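You operate a simulated robot arm through the tools that you are given. There is no shell and no other tool. Be economical: measure what you need, move in short steps, check, and stop when the job is done.

Carry out the task below with a simulated two-armed robot. There is one attempt and no reset: what you move stays moved.

TASK
Tidy the blue table: three loose balls in the basket, smear wiped off.
Fine: use the TABLE pad and put it back. What is to be rubbed or washed off counts as gone when no trace of it is left.

The check looks at the end state, three seconds after you hand in, the way a careful person would. Anything else that was tipped, shoved, dropped, spilled or broken makes it a failure.

THE ROBOT
Two 7-joint arms with fingered hands on one trunk that stands fixed in place. Base frame: the origin is at the foot of the trunk, x ahead of it, y to its left, z up; the work surface is at about z = 760. Lengths are in mm, angles in degrees, forces in N, time in s.
The left shoulder is at [60, 166, 976], the right one opposite. With the tool pointing down near the work surface each hand reaches from about 360 to 860 mm from the base axis, measured 20 degrees to its own side. Payload 5 kg a hand.
The tool frame of a hand sits at the grasp point between the pads (the TCP): z along the fingers, y along the line on which they close. The tips reach 32 mm beyond it. The gripper opens to 160 mm. The gripper's body begins 89 mm behind the TCP. The gripper is a hand of 3 fingers: y runs from the thumb to the fingers, the wrist lies at [0, 0, -267] in the tool frame.
Orientation is that of the tool frame in the base frame, as a unit quaternion [w, x, y, z]. With the fingers straight down and closing along the base's y, the tool's x points along the base's -x, its y along +y and its z along -z.

THE INTERFACE
- The arms move only by the tool move_arm. It takes "left_series", "right_series" or both (then of equal length, played together; a hand with none holds still); each is one flat list of numbers, 6 for each row, row after row: the shift along the base's x, y, z in cm, then the turn, a rotation vector about the base's x, y, z in degrees. In form: [dx, dy, dz, rx, ry, rz, dx, dy, dz, rx, ry, rz, ...]. A call has 1 to 10 rows; each row is the pose to reach, as a shift and turn from the pose commanded when the call began. A row lasts 0.2 s, in which the tool goes at most 50 mm and 8.6 degrees; a call with a longer step from one row to the next is refused whole. A pose out of reach is approached as far as the arm can. The call stops where the force on the tool passes 40 N (or 10 N more than at its start, if that is more) or the arm is blocked; 0.2 s more then pass. In this call time passes only in rows, and 0.2 s behind the last. The reply holds the time, the measured pose of the TCP, the force on the tool along the base axes, the opening and the grip force, in the units named above and with some noise, with the torque about the TCP (base axes, N m) and any sound that the robot's microphone picked up.
- Cameras (640 x 400 px; columns grow to the right, rows downward): "scene" is now at [51.3, 12.8, 1620.3]; the picture's right is [0.16, -0.99, 0.00], its down [-0.68, -0.11, -0.72] and it looks along [0.71, 0.12, -0.69] (base axes); focal length 354 px, centre (320, 200). "left" rides on the left gripper at [-65, -4, -116] in its tool frame; the picture's right is [0.06, -1.00, 0.00], its down [0.87, 0.05, -0.49] and it looks along [0.49, 0.03, 0.87] (tool axes); focal length 261 px, centre (320, 200). "right" rides on the right gripper at [65, -4, -116] in its tool frame; the picture's right is [0.06, 1.00, 0.00], its down [-0.87, 0.05, -0.49] and it looks along [-0.49, 0.03, 0.87] (tool axes); focal length 261 px, centre (320, 200). There is no depth. A picture from a camera that has moved, and an enlarged one, comes with that camera's place and axes in the base frame and with its lens.
- grab_frame(camera): a new picture of that camera. It takes no simulated time.
- raise_lower(by): slides the trunk up (or, below 0, down) by that many mm; the arms and the scene camera ride with it, the base frame stays. It gives what a move gives, with no picture.
- set_fingers(finger1, finger2, thumb_bend, hand): sets how far each is bent, from 0 (flat) to 1 (curled in); at 0.3 the hand is open as for a grip, at 0.7 the pads meet at the TCP. One left out holds its place. A second passes; each finger stops where it meets its share of the squeeze, and holds until it gets a number again. It is the only way to open and close the hand. It gives what a move gives, with no picture; readings hold the bend of each and the force on the fingers (four entries, about 0 where the hand has none), thumb and palm.
- aim_head(pan, tilt): turns the head with the scene camera to pan (to the left, within 86 degrees either way) and tilt (down, from -29 to 69), counted from straight ahead of the robot. It gives what a move gives.
- close_up(camera, box): a new picture of the part [left, top, right, bottom] of that camera's present view, enlarged. It takes no simulated time.
- close_job(): hands the job in; it is judged then, once.

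Work in short steps. Places have to be worked out from the pictures, the camera data and where the tool is seen: move nearer, look again, correct. Check each grasp and each placing, and mend what went wrong. You have 120 turns and 74 pictures in all, those below and enlarged ones among them. Open the grippers and draw the arms clear of the work before you hand the job in, unless the task says otherwise; then end with one line.

The tools are called after ">>>" by a JSON object that holds its "name" and its "arguments". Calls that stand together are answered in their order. move_arm: Moves the arms, as the interface text tells. Its arguments: {"type":"object","properties":{"left_series":{"type":"array","items":{"type":"number"}},"right_series":{"type":"array","items":{"type":"number"}}},"required":[]} The other tools are called the same way: raise_lower (by) slides the trunk up or down; set_fingers (finger1, finger2, thumb_bend, hand) moves the fingers one by one; aim_head (pan, tilt) turns the head that bears the scene camera; grab_frame (camera) takes a picture; close_up (camera, box) takes an enlarged picture of a part of a camera's view; close_job () hands the job in.

At the start:

```text
t: 0.0
left_eef_pos: [596.4, 272.3, 1130.6]
left_orientation: [0.0, 0.0, 1.0, 0.001]
left_ft_force: [-0.6, 0.1, 0.5]
left_torque: [-0.02, -0.02, 0.0]
left_finger_gap: 160.0
left_gripper_force: 0.0
left_shape: jaw
left_bend: [0.3, 0.3, 0.3]
left_finger forces: [0.0, 0.1, 0.0, 0.0, 0.0, 0.0]
right_eef_pos: [630.7, -283.3, 1129.6]
right_orientation: [0.0, 0.0, 1.0, -0.001]
right_ft_force: [-0.7, 0.6, -0.4]
right_torque: [0.01, -0.02, 0.05]
right_finger_gap: 159.8
right_gripper_force: 0.0
right_shape: jaw
right_bend: [0.3, 0.3, 0.3]
right_finger forces: [0.1, 0.0, 0.0, 0.1, 0.1, 0.0]
trunk travel left (down, up): [-525.0, 65.0]
head pan, tilt: [9.2, 43.9]
```

scene: 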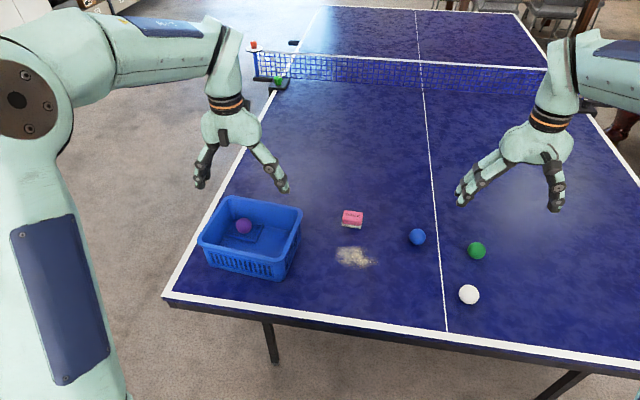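
right: 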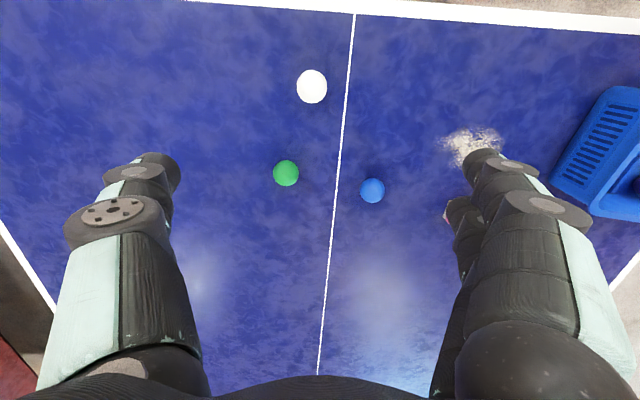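
left: 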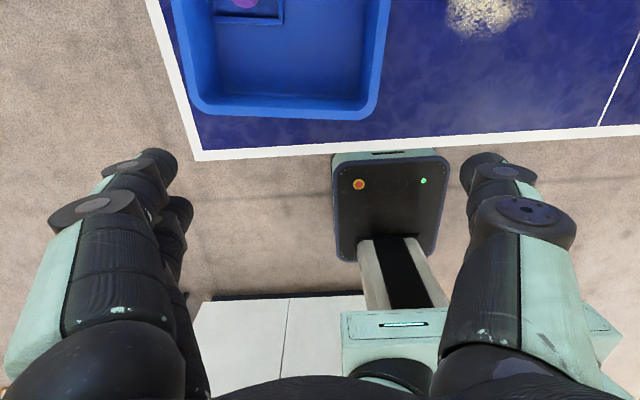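

I'll begin by looking more closely at the sponge, smear and balls, and at the small objects near the net, to tell which pad is the "TABLE" one.

>>> {"name": "close_up", "arguments": {"camera": "scene", "box": [320, 190, 500, 310]}}

>>> {"name": "close_up", "arguments": {"camera": "scene", "box": [230, 30, 320, 95]}}

```text
3.33 times, centred on (410, 250) of scene
camera zoom: at [51.3, 12.8, 1620.3], right [0.16, -0.99, 0.0], down [-0.68, -0.11, -0.72], along [0.71, 0.12, -0.69], focal length 1182 px, centre (20, 33)
```

zoom: 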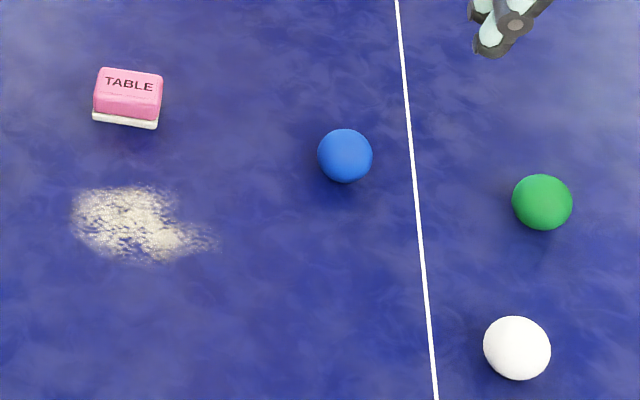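

```text
6.15 times, centred on (275, 62) of scene
camera zoom: at [51.3, 12.8, 1620.3], right [0.16, -0.99, 0.0], down [-0.68, -0.11, -0.72], along [0.71, 0.12, -0.69], focal length 2181 px, centre (597, 1046)
```

zoom: 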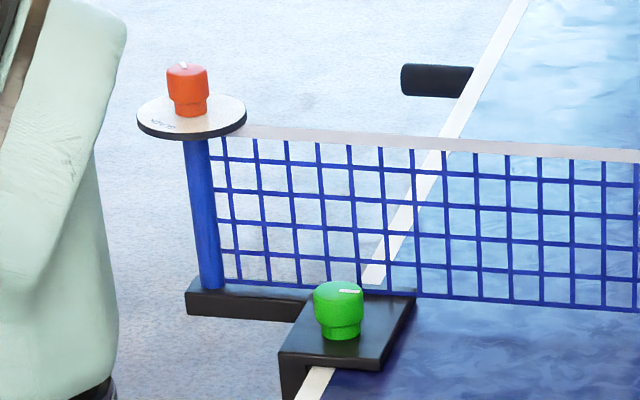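

The pink-and-white pad is labelled TABLE. From two cameras I place white at (615,-296), green at (770,-339), blue at (797,-168), all with r≈26. The pad is at about (844,40), the smear at about (708,14), and the basket spans x 585–780, y 185–440 with its rim at about z 890. I'll lower the right hand over the white ball.

>>> {"name": "move_arm", "arguments": {"right_series": [-0.5, -0.5, -5, 0, 0, 0, -1, -1, -10, 0, 0, 0, -1.5, -1.3, -15, 0, 0, 0, -1.5, -1.3, -20, 0, 0, 0, -1.5, -1.3, -25, 0, 0, 0]}}

>>> {"name": "grab_frame", "arguments": {"camera": "right"}}

```text
refused: row 1 steps farther than a row can; nothing moved
```

```text
68 pictures are left
camera right: at [565.0, -287.2, 1245.0], right [-0.06, 1.0, 0.0], down [0.87, 0.05, 0.49], along [0.49, 0.03, -0.87], focal length 261 px, centre (320, 200)
```

right: 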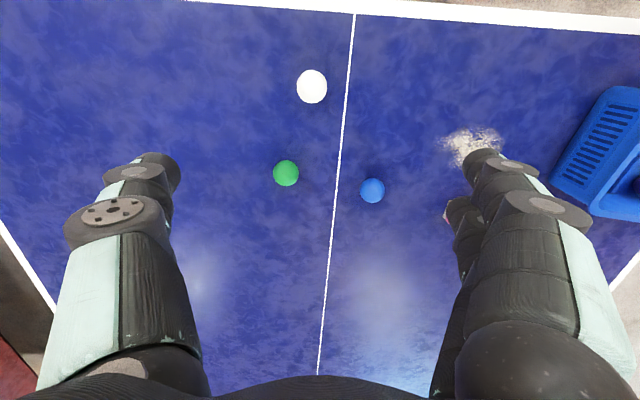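

The combined step was over 50 mm, so the call was refused and nothing moved. I'll repeat it with 4.5 cm steps down.

>>> {"name": "move_arm", "arguments": {"right_series": [-0.5, -0.5, -4.5, 0, 0, 0, -1, -1, -9, 0, 0, 0, -1.5, -1.3, -13.5, 0, 0, 0, -1.5, -1.3, -18, 0, 0, 0, -1.5, -1.3, -22.5, 0, 0, 0, -1.5, -1.3, -26, 0, 0, 0]}}

>>> {"name": "grab_frame", "arguments": {"camera": "right"}}

```text
t: 1.4
left_eef_pos: [597.4, 270.7, 1130.7]
left_orientation: [0.0, 0.0, 1.0, 0.0]
left_ft_force: [-0.2, -0.6, -1.0]
left_torque: [0.0, -0.03, 0.0]
left_finger_gap: 159.7
left_gripper_force: 0.1
left_shape: jaw
left_bend: [0.3, 0.3, 0.3]
left_finger forces: [0.1, 0.1, 0.0, 0.1, 0.0, 0.0]
right_eef_pos: [616.3, -297.3, 870.9]
right_orientation: [0.0, 0.0, 1.0, 0.0]
right_ft_force: [-0.4, 0.9, 0.2]
right_torque: [-0.04, -0.02, 0.0]
right_finger_gap: 159.7
right_gripper_force: 0.2
right_shape: jaw
right_bend: [0.3, 0.3, 0.3]
right_finger forces: [0.1, 0.1, 0.0, 0.0, 0.0, 0.1]
trunk travel left (down, up): [-525.0, 65.0]
head pan, tilt: [9.2, 43.9]
```

```text
67 pictures are left
camera right: at [549.9, -301.3, 985.4], right [-0.06, 1.0, 0.0], down [0.87, 0.05, 0.49], along [0.49, 0.03, -0.87], focal length 261 px, centre (320, 200)
```

right: 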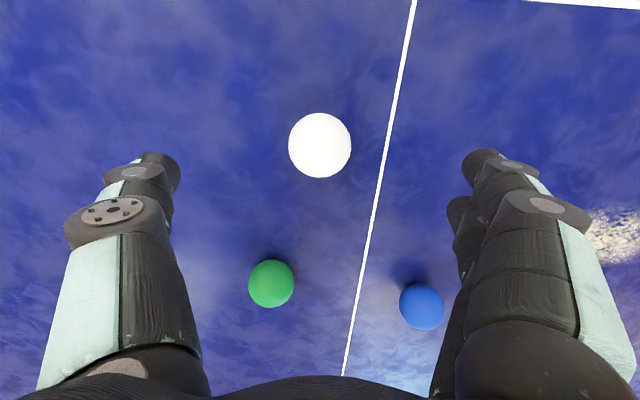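

White ball computes to (613,-297), nearly under the TCP. I'll descend to z≈797.

>>> {"name": "move_arm", "arguments": {"right_series": [-0.3, 0, -4, 0, 0, 0, -0.3, 0, -7.2, 0, 0, 0]}}

>>> {"name": "set_fingers", "arguments": {"hand": "right", "finger1": 0.5, "finger2": 0.5, "thumb_bend": 0.5}}

>>> {"name": "grab_frame", "arguments": {"camera": "right"}}

```text
t: 2.0
left_eef_pos: [596.2, 273.2, 1131.2]
left_orientation: [0.0, 0.0, 1.0, 0.0]
left_ft_force: [0.2, 0.3, 0.9]
left_torque: [0.03, 0.01, -0.02]
left_finger_gap: 160.0
left_gripper_force: 0.1
left_shape: jaw
left_bend: [0.3, 0.3, 0.3]
left_finger forces: [0.0, 0.0, 0.0, 0.0, 0.0, 0.0]
right_eef_pos: [613.0, -297.3, 798.9]
right_orientation: [0.001, 0.001, 1.0, 0.0]
right_ft_force: [-0.3, 0.0, -0.3]
right_torque: [-0.01, -0.02, 0.01]
right_finger_gap: 159.7
right_gripper_force: 0.2
right_shape: jaw
right_bend: [0.3, 0.3, 0.3]
right_finger forces: [0.1, 0.1, 0.1, 0.0, 0.0, 0.0]
trunk travel left (down, up): [-525.0, 65.0]
head pan, tilt: [9.2, 43.9]
```

```text
t: 3.0
left_eef_pos: [596.1, 272.2, 1131.8]
left_orientation: [0.0, 0.0, 1.0, 0.0]
left_ft_force: [-1.2, 0.0, -0.1]
left_torque: [0.01, 0.0, 0.0]
left_finger_gap: 159.9
left_gripper_force: 0.0
left_shape: jaw
left_bend: [0.3, 0.3, 0.3]
left_finger forces: [0.1, 0.0, 0.0, 0.1, 0.0, 0.0]
right_eef_pos: [612.0, -296.2, 801.0]
right_orientation: [0.001, 0.0, 1.0, -0.001]
right_ft_force: [3.0, 0.3, 11.4]
right_torque: [0.28, -0.12, -0.13]
right_finger_gap: 91.2
right_gripper_force: 5.9
right_shape: fingers
right_bend: [0.49, 0.49, 0.5]
right_finger forces: [4.4, 3.6, 0.0, 0.0, 3.4, 0.0]
trunk travel left (down, up): [-525.0, 65.0]
head pan, tilt: [9.2, 43.9]
```

```text
66 pictures are left
camera right: at [546.7, -300.9, 914.9], right [-0.06, 1.0, 0.0], down [0.87, 0.05, 0.49], along [0.49, 0.03, -0.87], focal length 261 px, centre (320, 200)
```

right: 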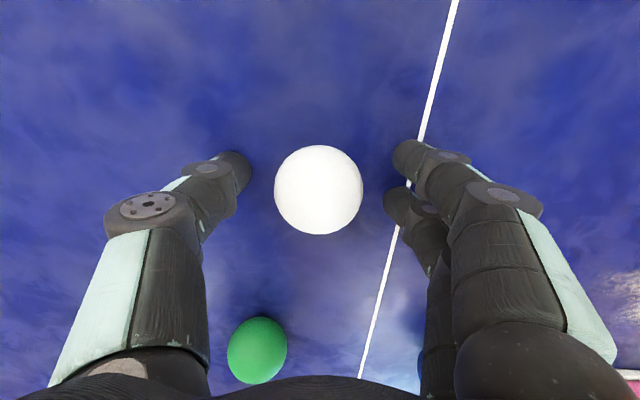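

The fingertips touch the table at bend 0.5 (about 11 N up), so I'll raise 8 mm and then close on the ball.

>>> {"name": "move_arm", "arguments": {"right_series": [0, 0, 0.8, 0, 0, 0]}}

>>> {"name": "set_fingers", "arguments": {"hand": "right", "finger1": 0.7, "finger2": 0.7, "thumb_bend": 0.7}}

>>> {"name": "grab_frame", "arguments": {"camera": "right"}}

```text
t: 3.4
left_eef_pos: [596.5, 271.8, 1131.3]
left_orientation: [0.001, 0.0, 1.0, 0.0]
left_ft_force: [0.2, 0.4, -0.6]
left_torque: [0.03, 0.05, 0.04]
left_finger_gap: 160.0
left_gripper_force: 0.1
left_shape: jaw
left_bend: [0.3, 0.3, 0.3]
left_finger forces: [0.0, 0.0, 0.1, 0.0, 0.1, 0.1]
right_eef_pos: [612.0, -297.1, 805.4]
right_orientation: [0.0, 0.001, 1.0, 0.0]
right_ft_force: [-1.2, -0.8, -0.2]
right_torque: [-0.03, -0.01, 0.0]
right_finger_gap: 88.1
right_gripper_force: 0.2
right_shape: fingers
right_bend: [0.5, 0.5, 0.5]
right_finger forces: [0.1, 0.1, 0.0, 0.0, 0.0, 0.1]
trunk travel left (down, up): [-525.0, 65.0]
head pan, tilt: [9.2, 43.9]
```

```text
t: 4.4
left_eef_pos: [596.2, 272.4, 1131.0]
left_orientation: [0.0, 0.0, 1.0, 0.0]
left_ft_force: [-0.1, -0.6, -0.3]
left_torque: [0.03, -0.04, 0.02]
left_finger_gap: 159.7
left_gripper_force: 0.1
left_shape: jaw
left_bend: [0.3, 0.3, 0.3]
left_finger forces: [0.0, 0.0, 0.0, 0.1, 0.0, 0.0]
right_eef_pos: [612.2, -297.2, 806.9]
right_orientation: [-0.001, 0.0, 1.0, 0.0]
right_ft_force: [-0.4, 0.0, 0.5]
right_torque: [0.02, 0.0, 0.01]
right_finger_gap: 46.6
right_gripper_force: 19.5
right_shape: fingers
right_bend: [0.62, 0.61, 0.64]
right_finger forces: [8.7, 10.6, 0.1, 0.0, 19.4, 0.1]
trunk travel left (down, up): [-525.0, 65.0]
head pan, tilt: [9.2, 43.9]
```

```text
65 pictures are left
camera right: at [546.7, -301.5, 921.9], right [-0.06, 1.0, 0.0], down [0.87, 0.05, 0.49], along [0.49, 0.03, -0.87], focal length 261 px, centre (320, 200)
```

right: 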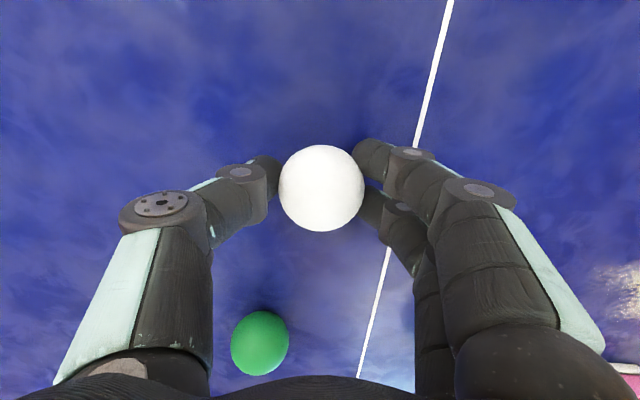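

Ball is held (19 N grip, gap 47). I'll lift it and clear the left arm away from above the basket at the same time.

>>> {"name": "move_arm", "arguments": {"right_series": [0, 0, 4, 0, 0, 0, 0, 0, 8, 0, 0, 0, 0, 0, 12, 0, 0, 0, 0, 0, 16, 0, 0, 0, 0, 0, 20, 0, 0, 0, 0, 4.5, 20, 0, 0, 0, 0, 9, 20, 0, 0, 0, 0, 13.5, 20, 0, 0, 0], "left_series": [-2, 2.5, 0, 0, 0, 0, -4, 5, 0, 0, 0, 0, -6, 7.5, 0, 0, 0, 0, -8, 10, 0, 0, 0, 0, -10, 12.5, 0, 0, 0, 0, -12, 15, 0, 0, 0, 0, -14, 17.5, 0, 0, 0, 0, -15, 20, 0, 0, 0, 0]}}

>>> {"name": "grab_frame", "arguments": {"camera": "scene"}}

```text
t: 6.2
left_eef_pos: [446.4, 471.7, 1130.6]
left_orientation: [0.0, 0.001, 1.0, -0.001]
left_ft_force: [-0.4, 0.5, -1.0]
left_torque: [-0.02, 0.01, 0.02]
left_finger_gap: 159.9
left_gripper_force: 0.1
left_shape: jaw
left_bend: [0.3, 0.3, 0.3]
left_finger forces: [0.0, 0.0, 0.1, 0.1, 0.1, 0.0]
right_eef_pos: [616.0, -158.3, 1006.6]
right_orientation: [0.0, 0.0, 1.0, -0.001]
right_ft_force: [-0.2, 0.6, 0.0]
right_torque: [-0.04, 0.02, 0.02]
right_finger_gap: 46.4
right_gripper_force: 19.2
right_shape: fingers
right_bend: [0.62, 0.61, 0.64]
right_finger forces: [8.8, 10.9, 0.1, 0.0, 19.2, 0.1]
trunk travel left (down, up): [-525.0, 65.0]
head pan, tilt: [9.2, 43.9]
```

```text
64 pictures are left
camera scene: at [51.7, 14.9, 1620.2], right [0.16, -0.99, 0.0], down [-0.68, -0.11, -0.72], along [0.71, 0.11, -0.69], focal length 354 px, centre (320, 200)
```

scene: 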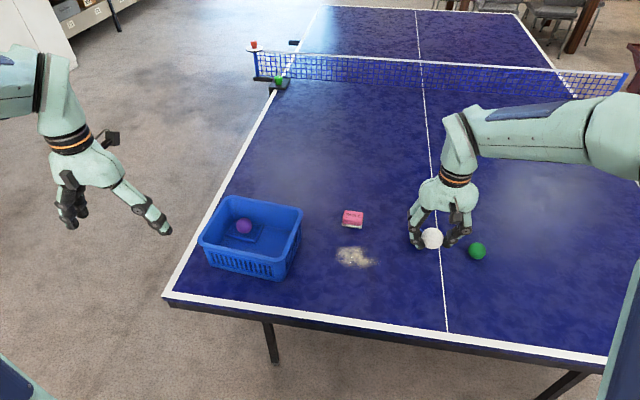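

White ball is held and the left hand is clear. I'll carry the ball over the basket at z≈1007.

>>> {"name": "move_arm", "arguments": {"right_series": [0.4, 4.45, 0, 0, 0, 0, 0.8, 8.9, 0, 0, 0, 0, 1.2, 13.35, 0, 0, 0, 0, 1.6, 17.8, 0, 0, 0, 0, 2, 22.25, 0, 0, 0, 0, 2.4, 26.7, 0, 0, 0, 0, 2.8, 31.15, 0, 0, 0, 0, 3.2, 35.6, 0, 0, 0, 0, 3.6, 40, 0, 0, 0, 0, 4, 44.5, 0, 0, 0, 0]}}

>>> {"name": "grab_frame", "arguments": {"camera": "right"}}

>>> {"name": "grab_frame", "arguments": {"camera": "scene"}}

```text
t: 8.4
left_eef_pos: [445.8, 468.3, 1133.2]
left_orientation: [0.001, 0.002, 1.0, 0.001]
left_ft_force: [-0.4, -0.1, 0.0]
left_torque: [0.09, -0.07, 0.0]
left_finger_gap: 159.8
left_gripper_force: 0.3
left_shape: jaw
left_bend: [0.3, 0.3, 0.3]
left_finger forces: [0.1, 0.1, 0.0, 0.0, 0.2, 0.0]
right_eef_pos: [643.2, 237.9, 1005.7]
right_orientation: [-0.001, 0.0, 1.0, 0.001]
right_ft_force: [-0.9, -0.3, -0.3]
right_torque: [0.05, -0.03, 0.01]
right_finger_gap: 46.3
right_gripper_force: 19.5
right_shape: fingers
right_bend: [0.63, 0.61, 0.64]
right_finger forces: [8.5, 11.0, 0.0, 0.0, 19.2, 0.1]
right hand out of reach, approached as far as the arm can: row 10
trunk travel left (down, up): [-525.0, 65.0]
head pan, tilt: [9.2, 43.9]
```

```text
63 pictures are left
camera right: at [578.5, 233.0, 1120.4], right [-0.06, 1.0, 0.0], down [0.87, 0.05, 0.49], along [0.49, 0.03, -0.87], focal length 261 px, centre (320, 200)
```

right: 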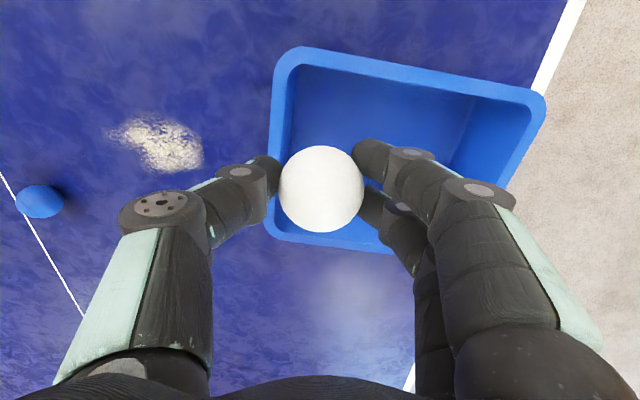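

```text
62 pictures are left
camera scene: at [49.5, 10.9, 1620.4], right [0.16, -0.99, 0.0], down [-0.68, -0.11, -0.72], along [0.71, 0.12, -0.69], focal length 354 px, centre (320, 200)
```

scene: 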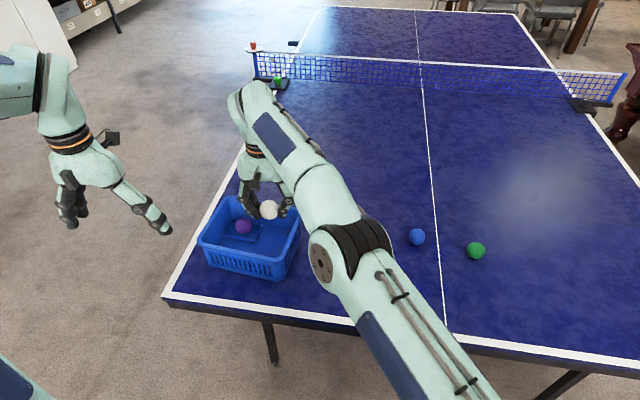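

The arm hits its reach limit at y≈238 at this height, and lowering increases reach. The ball is already above the basket, so I'll lower 5 cm and see where it lands.

>>> {"name": "move_arm", "arguments": {"right_series": [0, 0, -2.5, 0, 0, 0, 0, 0, -5, 0, 0, 0]}}

```text
t: 9.0
left_eef_pos: [445.7, 470.1, 1132.0]
left_orientation: [0.0, 0.0, 1.0, 0.0]
left_ft_force: [0.3, 0.3, -0.3]
left_torque: [0.02, 0.03, -0.02]
left_finger_gap: 159.6
left_gripper_force: 0.1
left_shape: jaw
left_bend: [0.3, 0.3, 0.3]
left_finger forces: [0.0, 0.0, 0.1, 0.0, 0.0, 0.1]
right_eef_pos: [646.0, 237.5, 957.4]
right_orientation: [0.0, 0.0, 1.0, 0.0]
right_ft_force: [-0.5, 0.0, 0.5]
right_torque: [-0.03, 0.01, 0.01]
right_finger_gap: 46.1
right_gripper_force: 19.2
right_shape: fingers
right_bend: [0.63, 0.61, 0.64]
right_finger forces: [8.4, 10.9, 0.1, 0.1, 19.1, 0.0]
trunk travel left (down, up): [-525.0, 65.0]
head pan, tilt: [9.2, 43.9]
```

The command base is the clamped pose. I'll move on diagonally: +5 cm in y, −1.5 cm in x, down 6 cm.

>>> {"name": "move_arm", "arguments": {"right_series": [-0.5, 1.7, -2, 0, 0, 0, -1, 3.4, -4, 0, 0, 0, -1.5, 5, -6, 0, 0, 0]}}

>>> {"name": "grab_frame", "arguments": {"camera": "right"}}

>>> {"name": "grab_frame", "arguments": {"camera": "left"}}

```text
t: 9.8
left_eef_pos: [446.8, 470.7, 1131.8]
left_orientation: [0.0, 0.0, 1.0, 0.001]
left_ft_force: [-1.1, 0.1, 0.5]
left_torque: [-0.03, -0.03, 0.04]
left_finger_gap: 159.7
left_gripper_force: 0.1
left_shape: jaw
left_bend: [0.3, 0.3, 0.3]
left_finger forces: [0.0, 0.0, 0.0, 0.0, 0.1, 0.0]
right_eef_pos: [620.9, 286.9, 898.9]
right_orientation: [0.001, 0.0, 1.0, 0.001]
right_ft_force: [1.0, -0.8, 0.2]
right_torque: [-0.03, -0.03, -0.01]
right_finger_gap: 46.1
right_gripper_force: 20.2
right_shape: fingers
right_bend: [0.63, 0.61, 0.64]
right_finger forces: [10.2, 10.7, 0.0, 0.0, 19.5, 0.0]
right hand out of reach, approached as far as the arm can: row 3
trunk travel left (down, up): [-525.0, 65.0]
head pan, tilt: [9.2, 43.9]
```

```text
61 pictures are left
camera right: at [554.6, 283.2, 1012.1], right [-0.06, 1.0, 0.0], down [0.87, 0.05, 0.49], along [0.49, 0.03, -0.87], focal length 261 px, centre (320, 200)
```

right: 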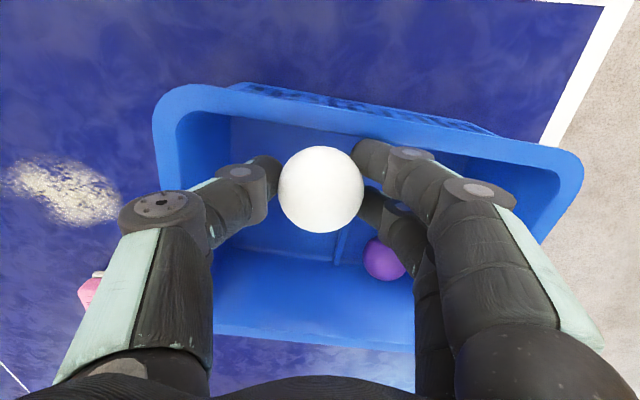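

```text
60 pictures are left
camera left: at [511.1, 465.8, 1246.8], right [-0.06, -1.0, 0.0], down [-0.87, 0.05, 0.49], along [-0.49, 0.03, -0.87], focal length 261 px, centre (320, 200)
```

left: 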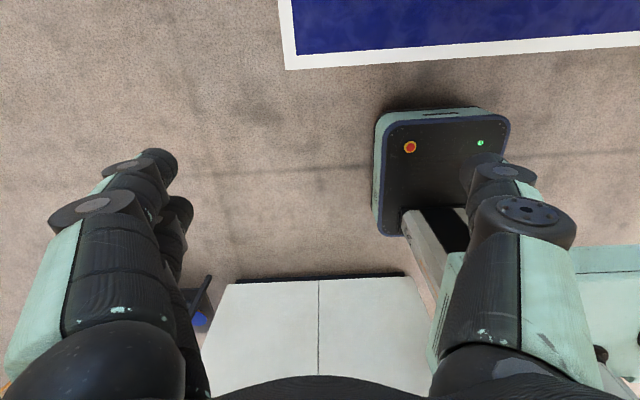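

The ball hangs very close to the basket's near wall, so I need more x. I'll rise 4 cm, then tilt the fingers 24° outward (about −y) to gain reach and shift forward.

>>> {"name": "move_arm", "arguments": {"right_series": [0, 0, 4, 0, 0, 0, 0, 0, 4, 0, -8, 0, 1, 0, 4, 0, -16, 0, 2.5, 0, 4, 0, -24, 0, 4.5, 0, 4, 0, -24, 0]}}

>>> {"name": "grab_frame", "arguments": {"camera": "right"}}

```text
t: 11.0
left_eef_pos: [447.7, 469.6, 1132.2]
left_orientation: [0.0, 0.001, 1.0, 0.0]
left_ft_force: [0.5, 0.5, 0.0]
left_torque: [0.02, 0.01, -0.01]
left_finger_gap: 159.8
left_gripper_force: 0.1
left_shape: jaw
left_bend: [0.3, 0.3, 0.3]
left_finger forces: [0.1, 0.0, 0.1, 0.1, 0.1, 0.1]
right_eef_pos: [694.1, 317.4, 940.7]
right_orientation: [0.207, 0.0, 0.978, -0.001]
right_ft_force: [-0.2, 0.0, 0.1]
right_torque: [0.02, 0.01, 0.0]
right_finger_gap: 45.8
right_gripper_force: 19.0
right_shape: fingers
right_bend: [0.63, 0.61, 0.64]
right_finger forces: [8.9, 11.0, 0.0, 0.1, 19.1, 0.0]
right hand out of reach, approached as far as the arm can: row 1, 2, 3, 4, 5
trunk travel left (down, up): [-525.0, 65.0]
head pan, tilt: [9.2, 43.9]
```

```text
59 pictures are left
camera right: at [587.4, 312.4, 1018.5], right [-0.06, 1.0, -0.03], down [0.59, 0.05, 0.8], along [0.8, 0.03, -0.6], focal length 261 px, centre (320, 200)
```

right: 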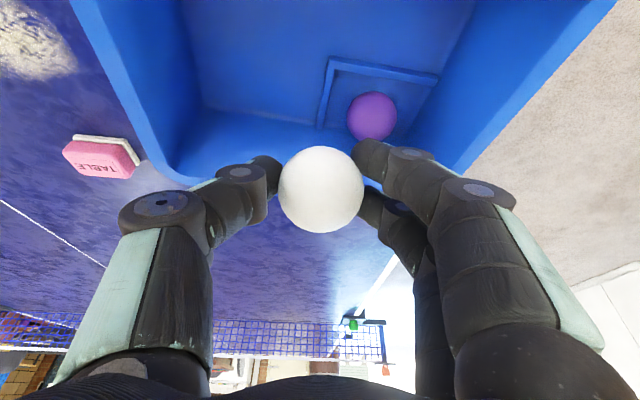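

Now at (694,317,941) with a good view into the basket. The purple ball sits at about (747,369). I'll shift to about (655,280) and lower partway.

>>> {"name": "move_arm", "arguments": {"right_series": [-2, -2, 0, 0, 0, 0, -4, -3.7, -1, 0, 0, 0, -4, -3.7, -4, 0, 0, 0]}}

>>> {"name": "grab_frame", "arguments": {"camera": "right"}}

```text
t: 11.8
left_eef_pos: [447.6, 470.4, 1130.3]
left_orientation: [0.0, 0.001, 1.0, 0.0]
left_ft_force: [0.7, 0.1, 0.1]
left_torque: [0.02, -0.01, 0.03]
left_finger_gap: 160.1
left_gripper_force: 0.2
left_shape: jaw
left_bend: [0.3, 0.3, 0.3]
left_finger forces: [0.0, 0.0, 0.0, 0.0, 0.1, 0.0]
right_eef_pos: [694.0, 319.5, 896.1]
right_orientation: [0.207, 0.001, 0.978, -0.001]
right_ft_force: [0.7, 0.5, -0.2]
right_torque: [0.0, 0.04, -0.03]
right_finger_gap: 46.0
right_gripper_force: 19.5
right_shape: fingers
right_bend: [0.63, 0.61, 0.64]
right_finger forces: [8.9, 10.9, 0.0, 0.0, 19.1, 0.0]
right hand out of reach, approached as far as the arm can: row 1, 2, 3
trunk travel left (down, up): [-525.0, 65.0]
head pan, tilt: [9.2, 43.9]
```

```text
58 pictures are left
camera right: at [586.2, 316.0, 975.8], right [-0.05, 1.0, -0.03], down [0.6, 0.05, 0.8], along [0.8, 0.03, -0.6], focal length 261 px, centre (320, 200)
```

right: 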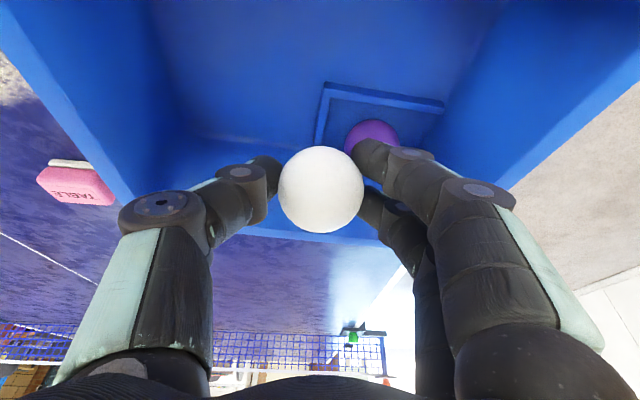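

The hand didn't shift laterally, only down, so the command base still lags out of reach. I'll make another modest inward step.

>>> {"name": "move_arm", "arguments": {"right_series": [-1, -1, 0, 0, 0, 0, -2, -2, 0, 0, 0, 0]}}

```text
t: 12.4
left_eef_pos: [447.4, 469.6, 1130.5]
left_orientation: [0.0, 0.0, 1.0, -0.001]
left_ft_force: [-0.5, 0.2, -0.3]
left_torque: [0.02, 0.01, 0.02]
left_finger_gap: 159.9
left_gripper_force: 0.0
left_shape: jaw
left_bend: [0.3, 0.3, 0.3]
left_finger forces: [0.1, 0.0, 0.0, 0.0, 0.0, 0.1]
right_eef_pos: [672.4, 301.3, 898.1]
right_orientation: [0.208, 0.001, 0.978, 0.002]
right_ft_force: [-3.5, -1.7, -8.5]
right_torque: [0.24, -0.61, 0.12]
right_finger_gap: 45.9
right_gripper_force: 19.9
right_shape: fingers
right_bend: [0.63, 0.61, 0.64]
right_finger forces: [8.8, 11.0, 0.0, 0.0, 19.2, 0.0]
trunk travel left (down, up): [-525.0, 65.0]
head pan, tilt: [9.2, 43.9]
```

Now in reach at (672,301,898), but an 8 N reading appeared. I'll look before going on.

>>> {"name": "grab_frame", "arguments": {"camera": "scene"}}

>>> {"name": "grab_frame", "arguments": {"camera": "right"}}

```text
57 pictures are left
camera scene: at [52.1, 12.9, 1619.8], right [0.16, -0.99, 0.0], down [-0.68, -0.11, -0.72], along [0.71, 0.12, -0.69], focal length 354 px, centre (320, 200)
```

scene: 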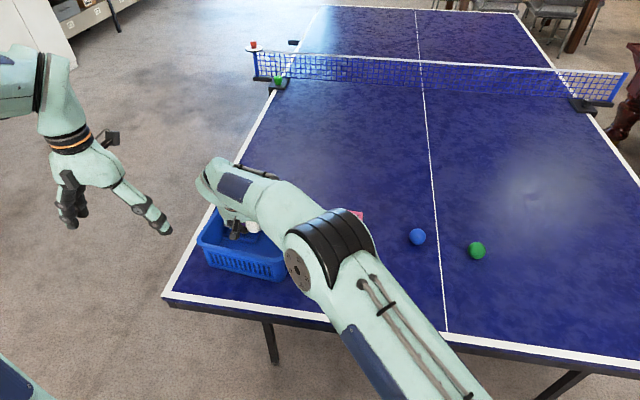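

```text
56 pictures are left
camera right: at [565.1, 296.9, 975.7], right [-0.06, 1.0, -0.02], down [0.59, 0.05, 0.8], along [0.8, 0.03, -0.6], focal length 261 px, centre (320, 200)
```

right: 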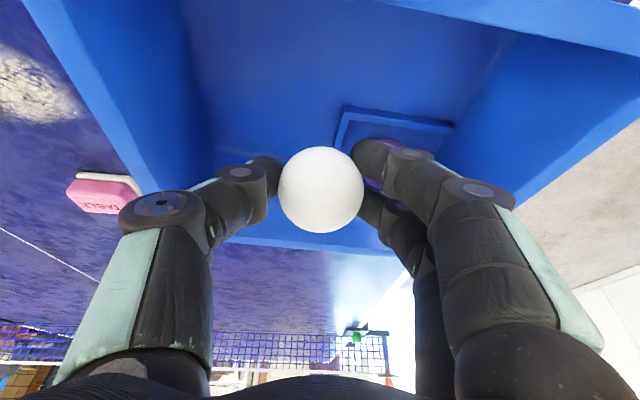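

Nothing seems touched and the basket is in place. I'll lower 2 cm and re-read the force.

>>> {"name": "move_arm", "arguments": {"right_series": [-0.5, 0, -1, 0, 0, 0, -1, 0, -2, 0, 0, 0]}}

```text
t: 13.0
left_eef_pos: [446.1, 469.7, 1130.6]
left_orientation: [0.0, -0.001, 1.0, 0.0]
left_ft_force: [-1.1, 0.1, -0.1]
left_torque: [-0.01, 0.02, 0.03]
left_finger_gap: 159.9
left_gripper_force: 0.1
left_shape: jaw
left_bend: [0.3, 0.3, 0.3]
left_finger forces: [0.1, 0.0, 0.0, 0.0, 0.1, 0.0]
right_eef_pos: [660.5, 298.3, 878.8]
right_orientation: [0.208, 0.0, 0.978, 0.0]
right_ft_force: [0.5, -0.3, -0.7]
right_torque: [-0.04, 0.03, -0.01]
right_finger_gap: 45.8
right_gripper_force: 19.3
right_shape: fingers
right_bend: [0.63, 0.61, 0.64]
right_finger forces: [8.8, 11.1, 0.0, 0.0, 19.2, 0.0]
trunk travel left (down, up): [-525.0, 65.0]
head pan, tilt: [9.2, 43.9]
```

It was transient. I'll lower another 3.5 cm and open partway to drop the ball gently.

>>> {"name": "move_arm", "arguments": {"right_series": [0, 0, -2, 0, 0, 0, 0, 0, -3.5, 0, 0, 0]}}

>>> {"name": "set_fingers", "arguments": {"hand": "right", "finger1": 0.5, "finger2": 0.5, "thumb_bend": 0.52}}

>>> {"name": "grab_frame", "arguments": {"camera": "right"}}

```text
t: 13.6
left_eef_pos: [447.3, 468.8, 1131.4]
left_orientation: [0.0, 0.0, 1.0, 0.0]
left_ft_force: [-0.3, 0.8, 0.5]
left_torque: [-0.02, -0.01, -0.02]
left_finger_gap: 160.0
left_gripper_force: 0.0
left_shape: jaw
left_bend: [0.3, 0.3, 0.3]
left_finger forces: [0.0, 0.0, 0.0, 0.1, 0.0, 0.0]
right_eef_pos: [660.4, 300.3, 844.6]
right_orientation: [0.208, 0.001, 0.978, 0.0]
right_ft_force: [0.3, 0.1, -0.7]
right_torque: [-0.02, -0.01, 0.0]
right_finger_gap: 45.9
right_gripper_force: 19.1
right_shape: fingers
right_bend: [0.63, 0.61, 0.64]
right_finger forces: [8.7, 11.1, 0.0, 0.0, 19.2, 0.0]
trunk travel left (down, up): [-525.0, 65.0]
head pan, tilt: [9.2, 43.9]
```

```text
t: 14.6
left_eef_pos: [445.8, 469.2, 1131.7]
left_orientation: [0.0, 0.001, 1.0, 0.0]
left_ft_force: [0.1, -0.5, 0.2]
left_torque: [-0.04, 0.0, 0.01]
left_finger_gap: 159.9
left_gripper_force: 0.1
left_shape: jaw
left_bend: [0.3, 0.3, 0.3]
left_finger forces: [0.0, 0.0, 0.0, 0.0, 0.0, 0.0]
right_eef_pos: [661.2, 298.9, 844.9]
right_orientation: [0.208, 0.001, 0.978, 0.0]
right_ft_force: [0.5, 0.8, -0.2]
right_torque: [0.04, 0.01, 0.01]
right_finger_gap: 82.7
right_gripper_force: 0.0
right_shape: fingers
right_bend: [0.5, 0.5, 0.52]
right_finger forces: [0.0, 0.0, 0.1, 0.1, 0.0, 0.0]
trunk travel left (down, up): [-525.0, 65.0]
head pan, tilt: [9.2, 43.9]
```

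```text
55 pictures are left
camera right: at [553.3, 295.0, 923.1], right [-0.06, 1.0, -0.03], down [0.59, 0.05, 0.8], along [0.8, 0.03, -0.6], focal length 261 px, centre (320, 200)
```

right: 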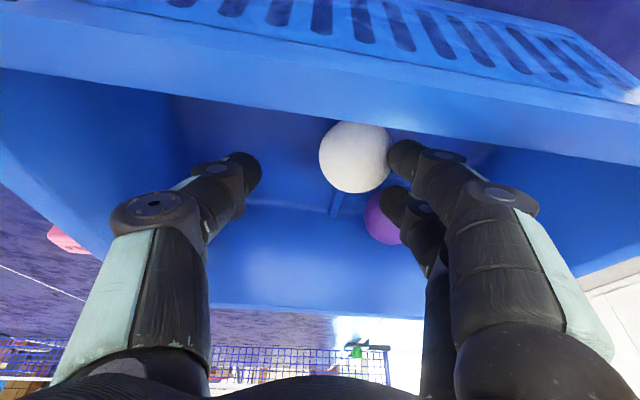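

White ball is released in the basket. I'll raise straight out and swing back toward the blue ball, keeping the tilt.

>>> {"name": "move_arm", "arguments": {"right_series": [0, 0, 4.5, 0, 0, 0, 0, 0, 9, 0, 0, 0, 0, 0, 13.5, 0, 0, 0, 0, -4.5, 13.5, 0, 0, 0, 0, -9, 13.5, 0, 0, 0, 1, -13.5, 13.5, 0, 0, 0, 2, -18, 13.5, 0, 0, 0, 3, -22.5, 13.5, 0, 0, 0, 4, -27, 13.5, 0, 0, 0, 5, -31.5, 13.5, 0, 0, 0]}}

>>> {"name": "move_arm", "arguments": {"right_series": [1, -4.5, 0, 0, 0, 0, 2, -9, 0, 0, 0, 0, 4, -13, 0, 0, 0, 0, 5.5, -15.3, -2, 0, 0, 0, 7, -15.3, -6, 0, 0, 0]}}

>>> {"name": "grab_frame", "arguments": {"camera": "right"}}

>>> {"name": "grab_frame", "arguments": {"camera": "scene"}}

```text
t: 16.8
left_eef_pos: [446.5, 468.8, 1132.5]
left_orientation: [0.0, 0.001, 1.0, 0.001]
left_ft_force: [0.0, -0.2, 0.5]
left_torque: [0.03, -0.01, -0.05]
left_finger_gap: 159.9
left_gripper_force: 0.0
left_shape: jaw
left_bend: [0.3, 0.3, 0.3]
left_finger forces: [0.0, 0.1, 0.0, 0.0, 0.0, 0.0]
right_eef_pos: [709.9, -16.7, 980.7]
right_orientation: [0.208, 0.0, 0.978, 0.001]
right_ft_force: [0.3, 0.1, -0.3]
right_torque: [0.02, -0.04, -0.01]
right_finger_gap: 82.8
right_gripper_force: 0.0
right_shape: fingers
right_bend: [0.5, 0.5, 0.52]
right_finger forces: [0.1, 0.0, 0.1, 0.0, 0.0, 0.1]
trunk travel left (down, up): [-525.0, 65.0]
head pan, tilt: [9.2, 43.9]
```

```text
t: 18.0
left_eef_pos: [447.1, 468.5, 1130.7]
left_orientation: [0.0, 0.001, 1.0, 0.0]
left_ft_force: [1.1, 1.1, -0.1]
left_torque: [0.04, 0.06, 0.01]
left_finger_gap: 159.9
left_gripper_force: 0.0
left_shape: jaw
left_bend: [0.3, 0.3, 0.3]
left_finger forces: [0.0, 0.0, 0.0, 0.1, 0.1, 0.1]
right_eef_pos: [780.8, -170.2, 917.6]
right_orientation: [0.209, 0.0, 0.978, 0.001]
right_ft_force: [0.0, -0.9, 0.0]
right_torque: [-0.02, 0.01, 0.01]
right_finger_gap: 82.8
right_gripper_force: 0.0
right_shape: fingers
right_bend: [0.5, 0.5, 0.52]
right_finger forces: [0.0, 0.0, 0.0, 0.0, 0.0, 0.0]
trunk travel left (down, up): [-525.0, 65.0]
head pan, tilt: [9.2, 43.9]
```

```text
54 pictures are left
camera right: at [672.8, -174.0, 996.0], right [-0.06, 1.0, -0.03], down [0.59, 0.05, 0.8], along [0.8, 0.03, -0.6], focal length 261 px, centre (320, 200)
```

right: 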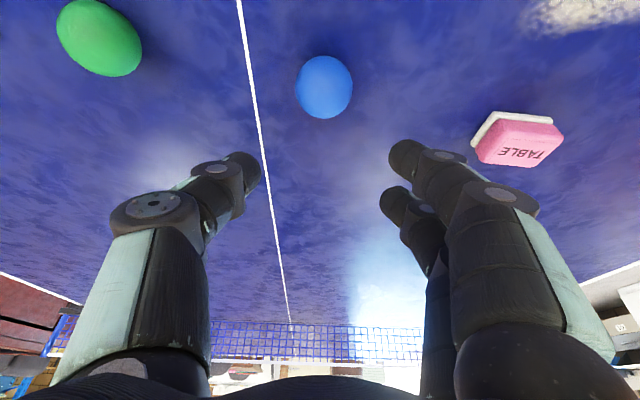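

```text
53 pictures are left
camera scene: at [52.4, 12.8, 1620.3], right [0.16, -0.99, 0.0], down [-0.68, -0.11, -0.72], along [0.71, 0.12, -0.69], focal length 354 px, centre (320, 200)
```

scene: 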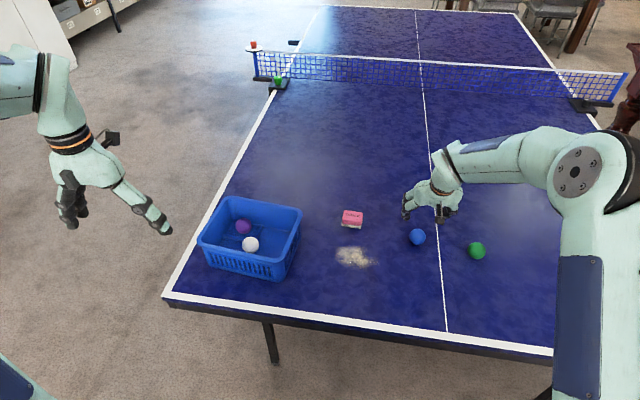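

White is in the basket. Blue computes to (794,-169). I'll open a little more and descend over it to z≈807, with TCP x≈785 to allow for the tilt.

>>> {"name": "set_fingers", "arguments": {"hand": "right", "finger1": 0.45, "finger2": 0.45, "thumb_bend": 0.45}}

>>> {"name": "move_arm", "arguments": {"right_series": [0.2, 0.1, -4, 0, 0, 0, 0.4, 0.1, -8, 0, 0, 0, 0.4, 0.1, -11, 0, 0, 0]}}

>>> {"name": "grab_frame", "arguments": {"camera": "right"}}

```text
t: 19.0
left_eef_pos: [445.6, 469.2, 1131.3]
left_orientation: [0.0, 0.0, 1.0, 0.0]
left_ft_force: [0.2, -0.3, 0.3]
left_torque: [0.01, 0.01, 0.0]
left_finger_gap: 160.0
left_gripper_force: 0.1
left_shape: jaw
left_bend: [0.3, 0.3, 0.3]
left_finger forces: [0.0, 0.1, 0.1, 0.0, 0.0, 0.1]
right_eef_pos: [780.1, -169.3, 919.2]
right_orientation: [0.208, 0.0, 0.978, 0.0]
right_ft_force: [0.0, 0.3, 0.0]
right_torque: [0.02, 0.0, 0.01]
right_finger_gap: 107.2
right_gripper_force: 0.0
right_shape: fingers
right_bend: [0.45, 0.45, 0.45]
right_finger forces: [0.1, 0.0, 0.0, 0.0, 0.1, 0.0]
trunk travel left (down, up): [-525.0, 65.0]
head pan, tilt: [9.2, 43.9]
```

```text
t: 19.8
left_eef_pos: [448.3, 469.9, 1131.4]
left_orientation: [0.0, 0.0, 1.0, 0.0]
left_ft_force: [1.1, 0.2, 0.1]
left_torque: [-0.01, -0.02, 0.03]
left_finger_gap: 160.0
left_gripper_force: 0.2
left_shape: jaw
left_bend: [0.3, 0.3, 0.3]
left_finger forces: [0.0, 0.1, 0.0, 0.1, 0.0, 0.1]
right_eef_pos: [786.1, -169.9, 807.1]
right_orientation: [0.208, 0.0, 0.978, 0.0]
right_ft_force: [-0.5, 0.2, -0.3]
right_torque: [-0.02, 0.03, 0.0]
right_finger_gap: 107.2
right_gripper_force: 0.1
right_shape: fingers
right_bend: [0.45, 0.45, 0.45]
right_finger forces: [0.0, 0.1, 0.1, 0.1, 0.1, 0.0]
trunk travel left (down, up): [-525.0, 65.0]
head pan, tilt: [9.2, 43.9]
```

```text
52 pictures are left
camera right: at [677.7, -173.6, 886.3], right [-0.06, 1.0, -0.03], down [0.59, 0.05, 0.8], along [0.8, 0.03, -0.6], focal length 261 px, centre (320, 200)
```

right: 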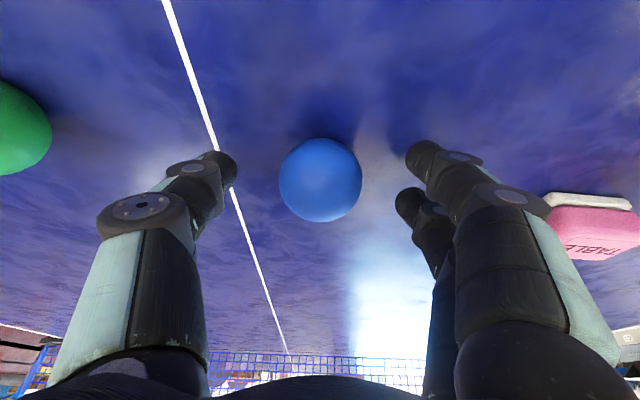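

Ball is centred between the fingers, so I'll close.

>>> {"name": "set_fingers", "arguments": {"hand": "right", "finger1": 0.7, "finger2": 0.7, "thumb_bend": 0.7}}

>>> {"name": "move_arm", "arguments": {"right_series": [0, 0, 4.5, 0, 0, 0, 0, 0, 9, 0, 0, 0, -1.5, 0.5, 13.5, 0, 0, 0, -3, 1, 18, 0, 0, 0, -4, 5, 18, 0, 0, 0, -5, 9.5, 18, 0, 0, 0, -6, 14, 18, 0, 0, 0, -7, 18.5, 18, 0, 0, 0, -8, 23, 18, 0, 0, 0, -9, 27.5, 18, 0, 0, 0]}}

```text
t: 20.8
left_eef_pos: [446.0, 469.3, 1131.4]
left_orientation: [0.0, -0.001, 1.0, 0.0]
left_ft_force: [-0.6, 0.5, 0.3]
left_torque: [0.0, 0.02, -0.03]
left_finger_gap: 160.0
left_gripper_force: 0.0
left_shape: jaw
left_bend: [0.3, 0.3, 0.3]
left_finger forces: [0.1, 0.1, 0.0, 0.0, 0.0, 0.0]
right_eef_pos: [785.7, -168.7, 809.1]
right_orientation: [0.208, 0.0, 0.978, 0.0]
right_ft_force: [0.6, 0.4, 0.1]
right_torque: [0.03, -0.01, 0.01]
right_finger_gap: 48.8
right_gripper_force: 19.7
right_shape: fingers
right_bend: [0.61, 0.61, 0.64]
right_finger forces: [9.4, 10.3, 0.0, 0.0, 20.0, 0.0]
trunk travel left (down, up): [-525.0, 65.0]
head pan, tilt: [9.2, 43.9]
```

```text
t: 23.0
left_eef_pos: [447.2, 469.6, 1131.8]
left_orientation: [0.0, 0.001, 1.0, 0.0]
left_ft_force: [-0.2, -0.8, -0.1]
left_torque: [-0.02, -0.03, 0.0]
left_finger_gap: 160.0
left_gripper_force: 0.0
left_shape: jaw
left_bend: [0.3, 0.3, 0.3]
left_finger forces: [0.0, 0.0, 0.1, 0.1, 0.0, 0.0]
right_eef_pos: [692.2, 106.9, 990.2]
right_orientation: [0.209, 0.0, 0.978, 0.0]
right_ft_force: [-0.5, -0.1, -1.3]
right_torque: [0.02, 0.0, -0.02]
right_finger_gap: 48.8
right_gripper_force: 20.4
right_shape: fingers
right_bend: [0.62, 0.61, 0.64]
right_finger forces: [9.6, 10.8, 0.0, 0.0, 20.0, 0.0]
trunk travel left (down, up): [-525.0, 65.0]
head pan, tilt: [9.2, 43.9]
```

Blue is held. I'll carry it over the basket and lower it to about (655,270), right of the white ball at ~(684,334).

>>> {"name": "move_arm", "arguments": {"right_series": [-1, 4.3, 0, 0, 0, 0, -2, 8.6, 0, 0, 0, 0, -3, 13, 0, 0, 0, 0, -3.7, 16.5, 0, 0, 0, 0, -3.7, 16.5, -4.5, 0, 0, 0, -3.7, 16.5, -9, 0, 0, 0]}}

>>> {"name": "grab_frame", "arguments": {"camera": "right"}}

```text
t: 24.4
left_eef_pos: [446.7, 470.2, 1130.7]
left_orientation: [0.0, 0.0, 1.0, 0.0]
left_ft_force: [0.2, 0.1, 0.9]
left_torque: [-0.02, -0.01, 0.02]
left_finger_gap: 160.1
left_gripper_force: 0.1
left_shape: jaw
left_bend: [0.3, 0.3, 0.3]
left_finger forces: [0.1, 0.1, 0.0, 0.0, 0.0, 0.0]
right_eef_pos: [657.8, 272.7, 900.8]
right_orientation: [0.208, 0.0, 0.978, 0.0]
right_ft_force: [0.6, 0.6, -1.1]
right_torque: [-0.04, 0.05, -0.01]
right_finger_gap: 48.6
right_gripper_force: 19.8
right_shape: fingers
right_bend: [0.62, 0.61, 0.64]
right_finger forces: [9.6, 10.8, 0.0, 0.1, 19.9, 0.1]
trunk travel left (down, up): [-525.0, 65.0]
head pan, tilt: [9.2, 43.9]
```

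```text
51 pictures are left
camera right: at [550.6, 268.7, 979.2], right [-0.06, 1.0, -0.02], down [0.59, 0.05, 0.8], along [0.8, 0.03, -0.6], focal length 261 px, centre (320, 200)
```

right: 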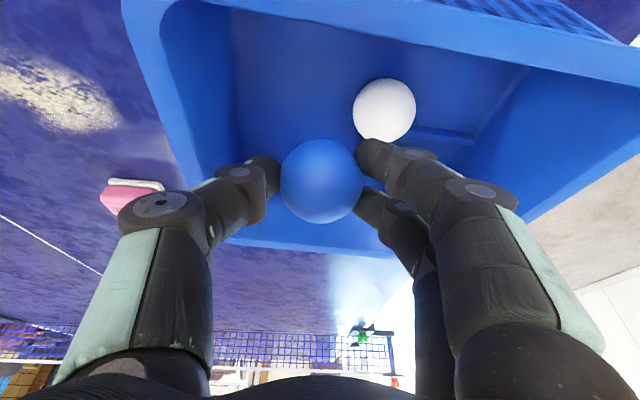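

White lies just left of here. I'll lower to z≈860, so the tips stay above the white ball, and release with a small opening.

>>> {"name": "move_arm", "arguments": {"right_series": [0, -0.3, -2, 0, 0, 0, 0, -0.6, -4, 0, 0, 0]}}

>>> {"name": "set_fingers", "arguments": {"hand": "right", "finger1": 0.54, "finger2": 0.54, "thumb_bend": 0.55}}

>>> {"name": "grab_frame", "arguments": {"camera": "right"}}

```text
t: 25.0
left_eef_pos: [447.4, 469.0, 1131.2]
left_orientation: [0.0, 0.0, 1.0, 0.001]
left_ft_force: [0.0, 0.2, -0.1]
left_torque: [0.0, 0.0, 0.0]
left_finger_gap: 159.9
left_gripper_force: 0.0
left_shape: jaw
left_bend: [0.3, 0.3, 0.3]
left_finger forces: [0.0, 0.0, 0.1, 0.0, 0.0, 0.0]
right_eef_pos: [659.5, 267.5, 860.4]
right_orientation: [0.207, 0.0, 0.978, 0.0]
right_ft_force: [-0.2, -0.2, -0.3]
right_torque: [-0.01, 0.01, -0.04]
right_finger_gap: 48.4
right_gripper_force: 19.8
right_shape: fingers
right_bend: [0.62, 0.61, 0.64]
right_finger forces: [9.7, 10.8, 0.1, 0.0, 19.9, 0.0]
trunk travel left (down, up): [-525.0, 65.0]
head pan, tilt: [9.2, 43.9]
```

```text
t: 26.0
left_eef_pos: [447.9, 469.9, 1132.0]
left_orientation: [0.0, 0.0, 1.0, 0.0]
left_ft_force: [0.0, -0.6, -0.3]
left_torque: [0.02, 0.0, 0.02]
left_finger_gap: 159.8
left_gripper_force: 0.0
left_shape: jaw
left_bend: [0.3, 0.3, 0.3]
left_finger forces: [0.0, 0.0, 0.1, 0.0, 0.0, 0.0]
right_eef_pos: [658.9, 266.6, 861.1]
right_orientation: [0.209, 0.0, 0.978, 0.0]
right_ft_force: [-0.1, 0.5, 0.5]
right_torque: [0.0, -0.01, 0.01]
right_finger_gap: 68.4
right_gripper_force: 0.1
right_shape: fingers
right_bend: [0.54, 0.54, 0.55]
right_finger forces: [0.0, 0.0, 0.0, 0.0, 0.0, 0.0]
trunk travel left (down, up): [-525.0, 65.0]
head pan, tilt: [9.2, 43.9]
```

```text
50 pictures are left
camera right: at [551.2, 262.5, 939.7], right [-0.06, 1.0, -0.03], down [0.59, 0.05, 0.8], along [0.8, 0.03, -0.6], focal length 261 px, centre (320, 200)
```

right: 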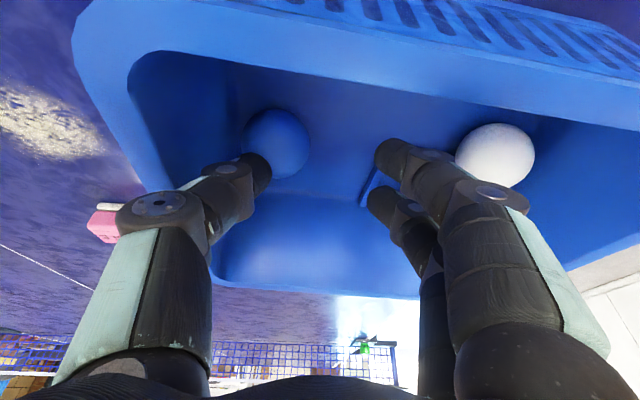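

Blue is in the basket. I'll raise straight up and swing over to the green ball.

>>> {"name": "move_arm", "arguments": {"right_series": [0, 0, 4.5, 0, 0, 0, 0, 0, 9, 0, 0, 0, 0, 0, 13, 0, 0, 0, 0, -4.5, 13, 0, 0, 0, 0, -9, 13, 0, 0, 0, 0, -13.5, 13, 0, 0, 0, 0, -18, 13, 0, 0, 0, 0.5, -22.5, 13, 0, 0, 0, 1.5, -27, 13, 0, 0, 0, 2.5, -31.5, 13, 0, 0, 0]}}

>>> {"name": "move_arm", "arguments": {"right_series": [1.5, -4.5, 0, 0, 0, 0, 3, -9, 0, 0, 0, 0, 4.5, -13.5, 0, 0, 0, 0, 6, -18, 0, 0, 0, 0, 7, -22.5, 0, 0, 0, 0, 7.5, -27, 0, 0, 0, 0, 7.5, -29, -4, 0, 0, 0, 7.5, -29, -7, 0, 0, 0]}}

>>> {"name": "set_fingers", "arguments": {"hand": "right", "finger1": 0.45, "finger2": 0.45, "thumb_bend": 0.45}}

>>> {"name": "grab_frame", "arguments": {"camera": "right"}}

```text
t: 28.2
left_eef_pos: [447.2, 466.3, 1132.1]
left_orientation: [-0.001, 0.002, 1.0, 0.0]
left_ft_force: [0.4, 0.5, -0.6]
left_torque: [0.07, 0.02, -0.01]
left_finger_gap: 160.0
left_gripper_force: 0.0
left_shape: jaw
left_bend: [0.3, 0.3, 0.3]
left_finger forces: [0.0, 0.0, 0.0, 0.1, 0.1, 0.0]
right_eef_pos: [682.5, -52.3, 990.4]
right_orientation: [0.208, 0.0, 0.978, 0.0]
right_ft_force: [-0.2, 0.0, 0.0]
right_torque: [0.0, 0.03, 0.01]
right_finger_gap: 69.0
right_gripper_force: 0.1
right_shape: fingers
right_bend: [0.54, 0.54, 0.55]
right_finger forces: [0.0, 0.0, 0.1, 0.0, 0.0, 0.0]
trunk travel left (down, up): [-525.0, 65.0]
head pan, tilt: [9.2, 43.9]
```

```text
t: 30.0
left_eef_pos: [446.7, 470.1, 1131.4]
left_orientation: [0.001, 0.0, 1.0, 0.0]
left_ft_force: [-0.3, 0.2, -0.2]
left_torque: [0.0, -0.03, -0.02]
left_finger_gap: 159.9
left_gripper_force: 0.0
left_shape: jaw
left_bend: [0.3, 0.3, 0.3]
left_finger forces: [0.0, 0.0, 0.0, 0.0, 0.0, 0.0]
right_eef_pos: [755.8, -338.1, 919.6]
right_orientation: [0.208, 0.0, 0.978, 0.0]
right_ft_force: [0.0, 0.0, -0.7]
right_torque: [0.03, 0.0, 0.0]
right_finger_gap: 68.6
right_gripper_force: 0.0
right_shape: fingers
right_bend: [0.54, 0.54, 0.55]
right_finger forces: [0.0, 0.1, 0.1, 0.1, 0.1, 0.0]
trunk travel left (down, up): [-525.0, 65.0]
head pan, tilt: [9.2, 43.9]
```

```text
t: 31.0
left_eef_pos: [446.1, 469.2, 1132.0]
left_orientation: [-0.001, 0.0, 1.0, 0.0]
left_ft_force: [0.2, -0.3, 0.6]
left_torque: [0.02, 0.03, -0.01]
left_finger_gap: 160.0
left_gripper_force: 0.1
left_shape: jaw
left_bend: [0.3, 0.3, 0.3]
left_finger forces: [0.0, 0.0, 0.0, 0.0, 0.0, 0.0]
right_eef_pos: [754.6, -338.3, 920.8]
right_orientation: [0.207, 0.0, 0.978, 0.0]
right_ft_force: [-0.3, -0.2, 0.1]
right_torque: [0.0, 0.0, 0.01]
right_finger_gap: 106.9
right_gripper_force: 0.0
right_shape: fingers
right_bend: [0.45, 0.45, 0.45]
right_finger forces: [0.0, 0.0, 0.0, 0.0, 0.0, 0.0]
trunk travel left (down, up): [-525.0, 65.0]
head pan, tilt: [9.2, 43.9]
```

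```text
49 pictures are left
camera right: at [648.0, -342.4, 999.0], right [-0.06, 1.0, -0.03], down [0.59, 0.05, 0.8], along [0.8, 0.03, -0.6], focal length 261 px, centre (320, 200)
```

right: 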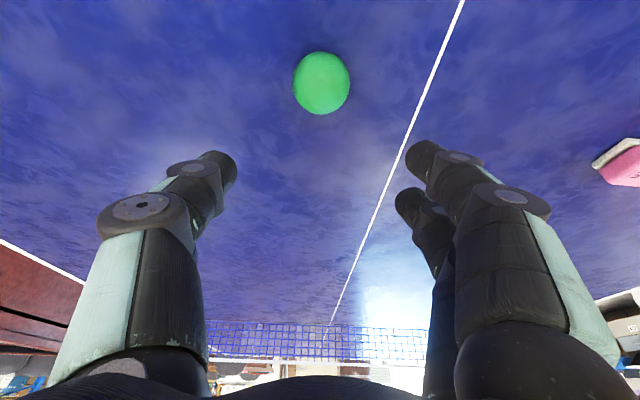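

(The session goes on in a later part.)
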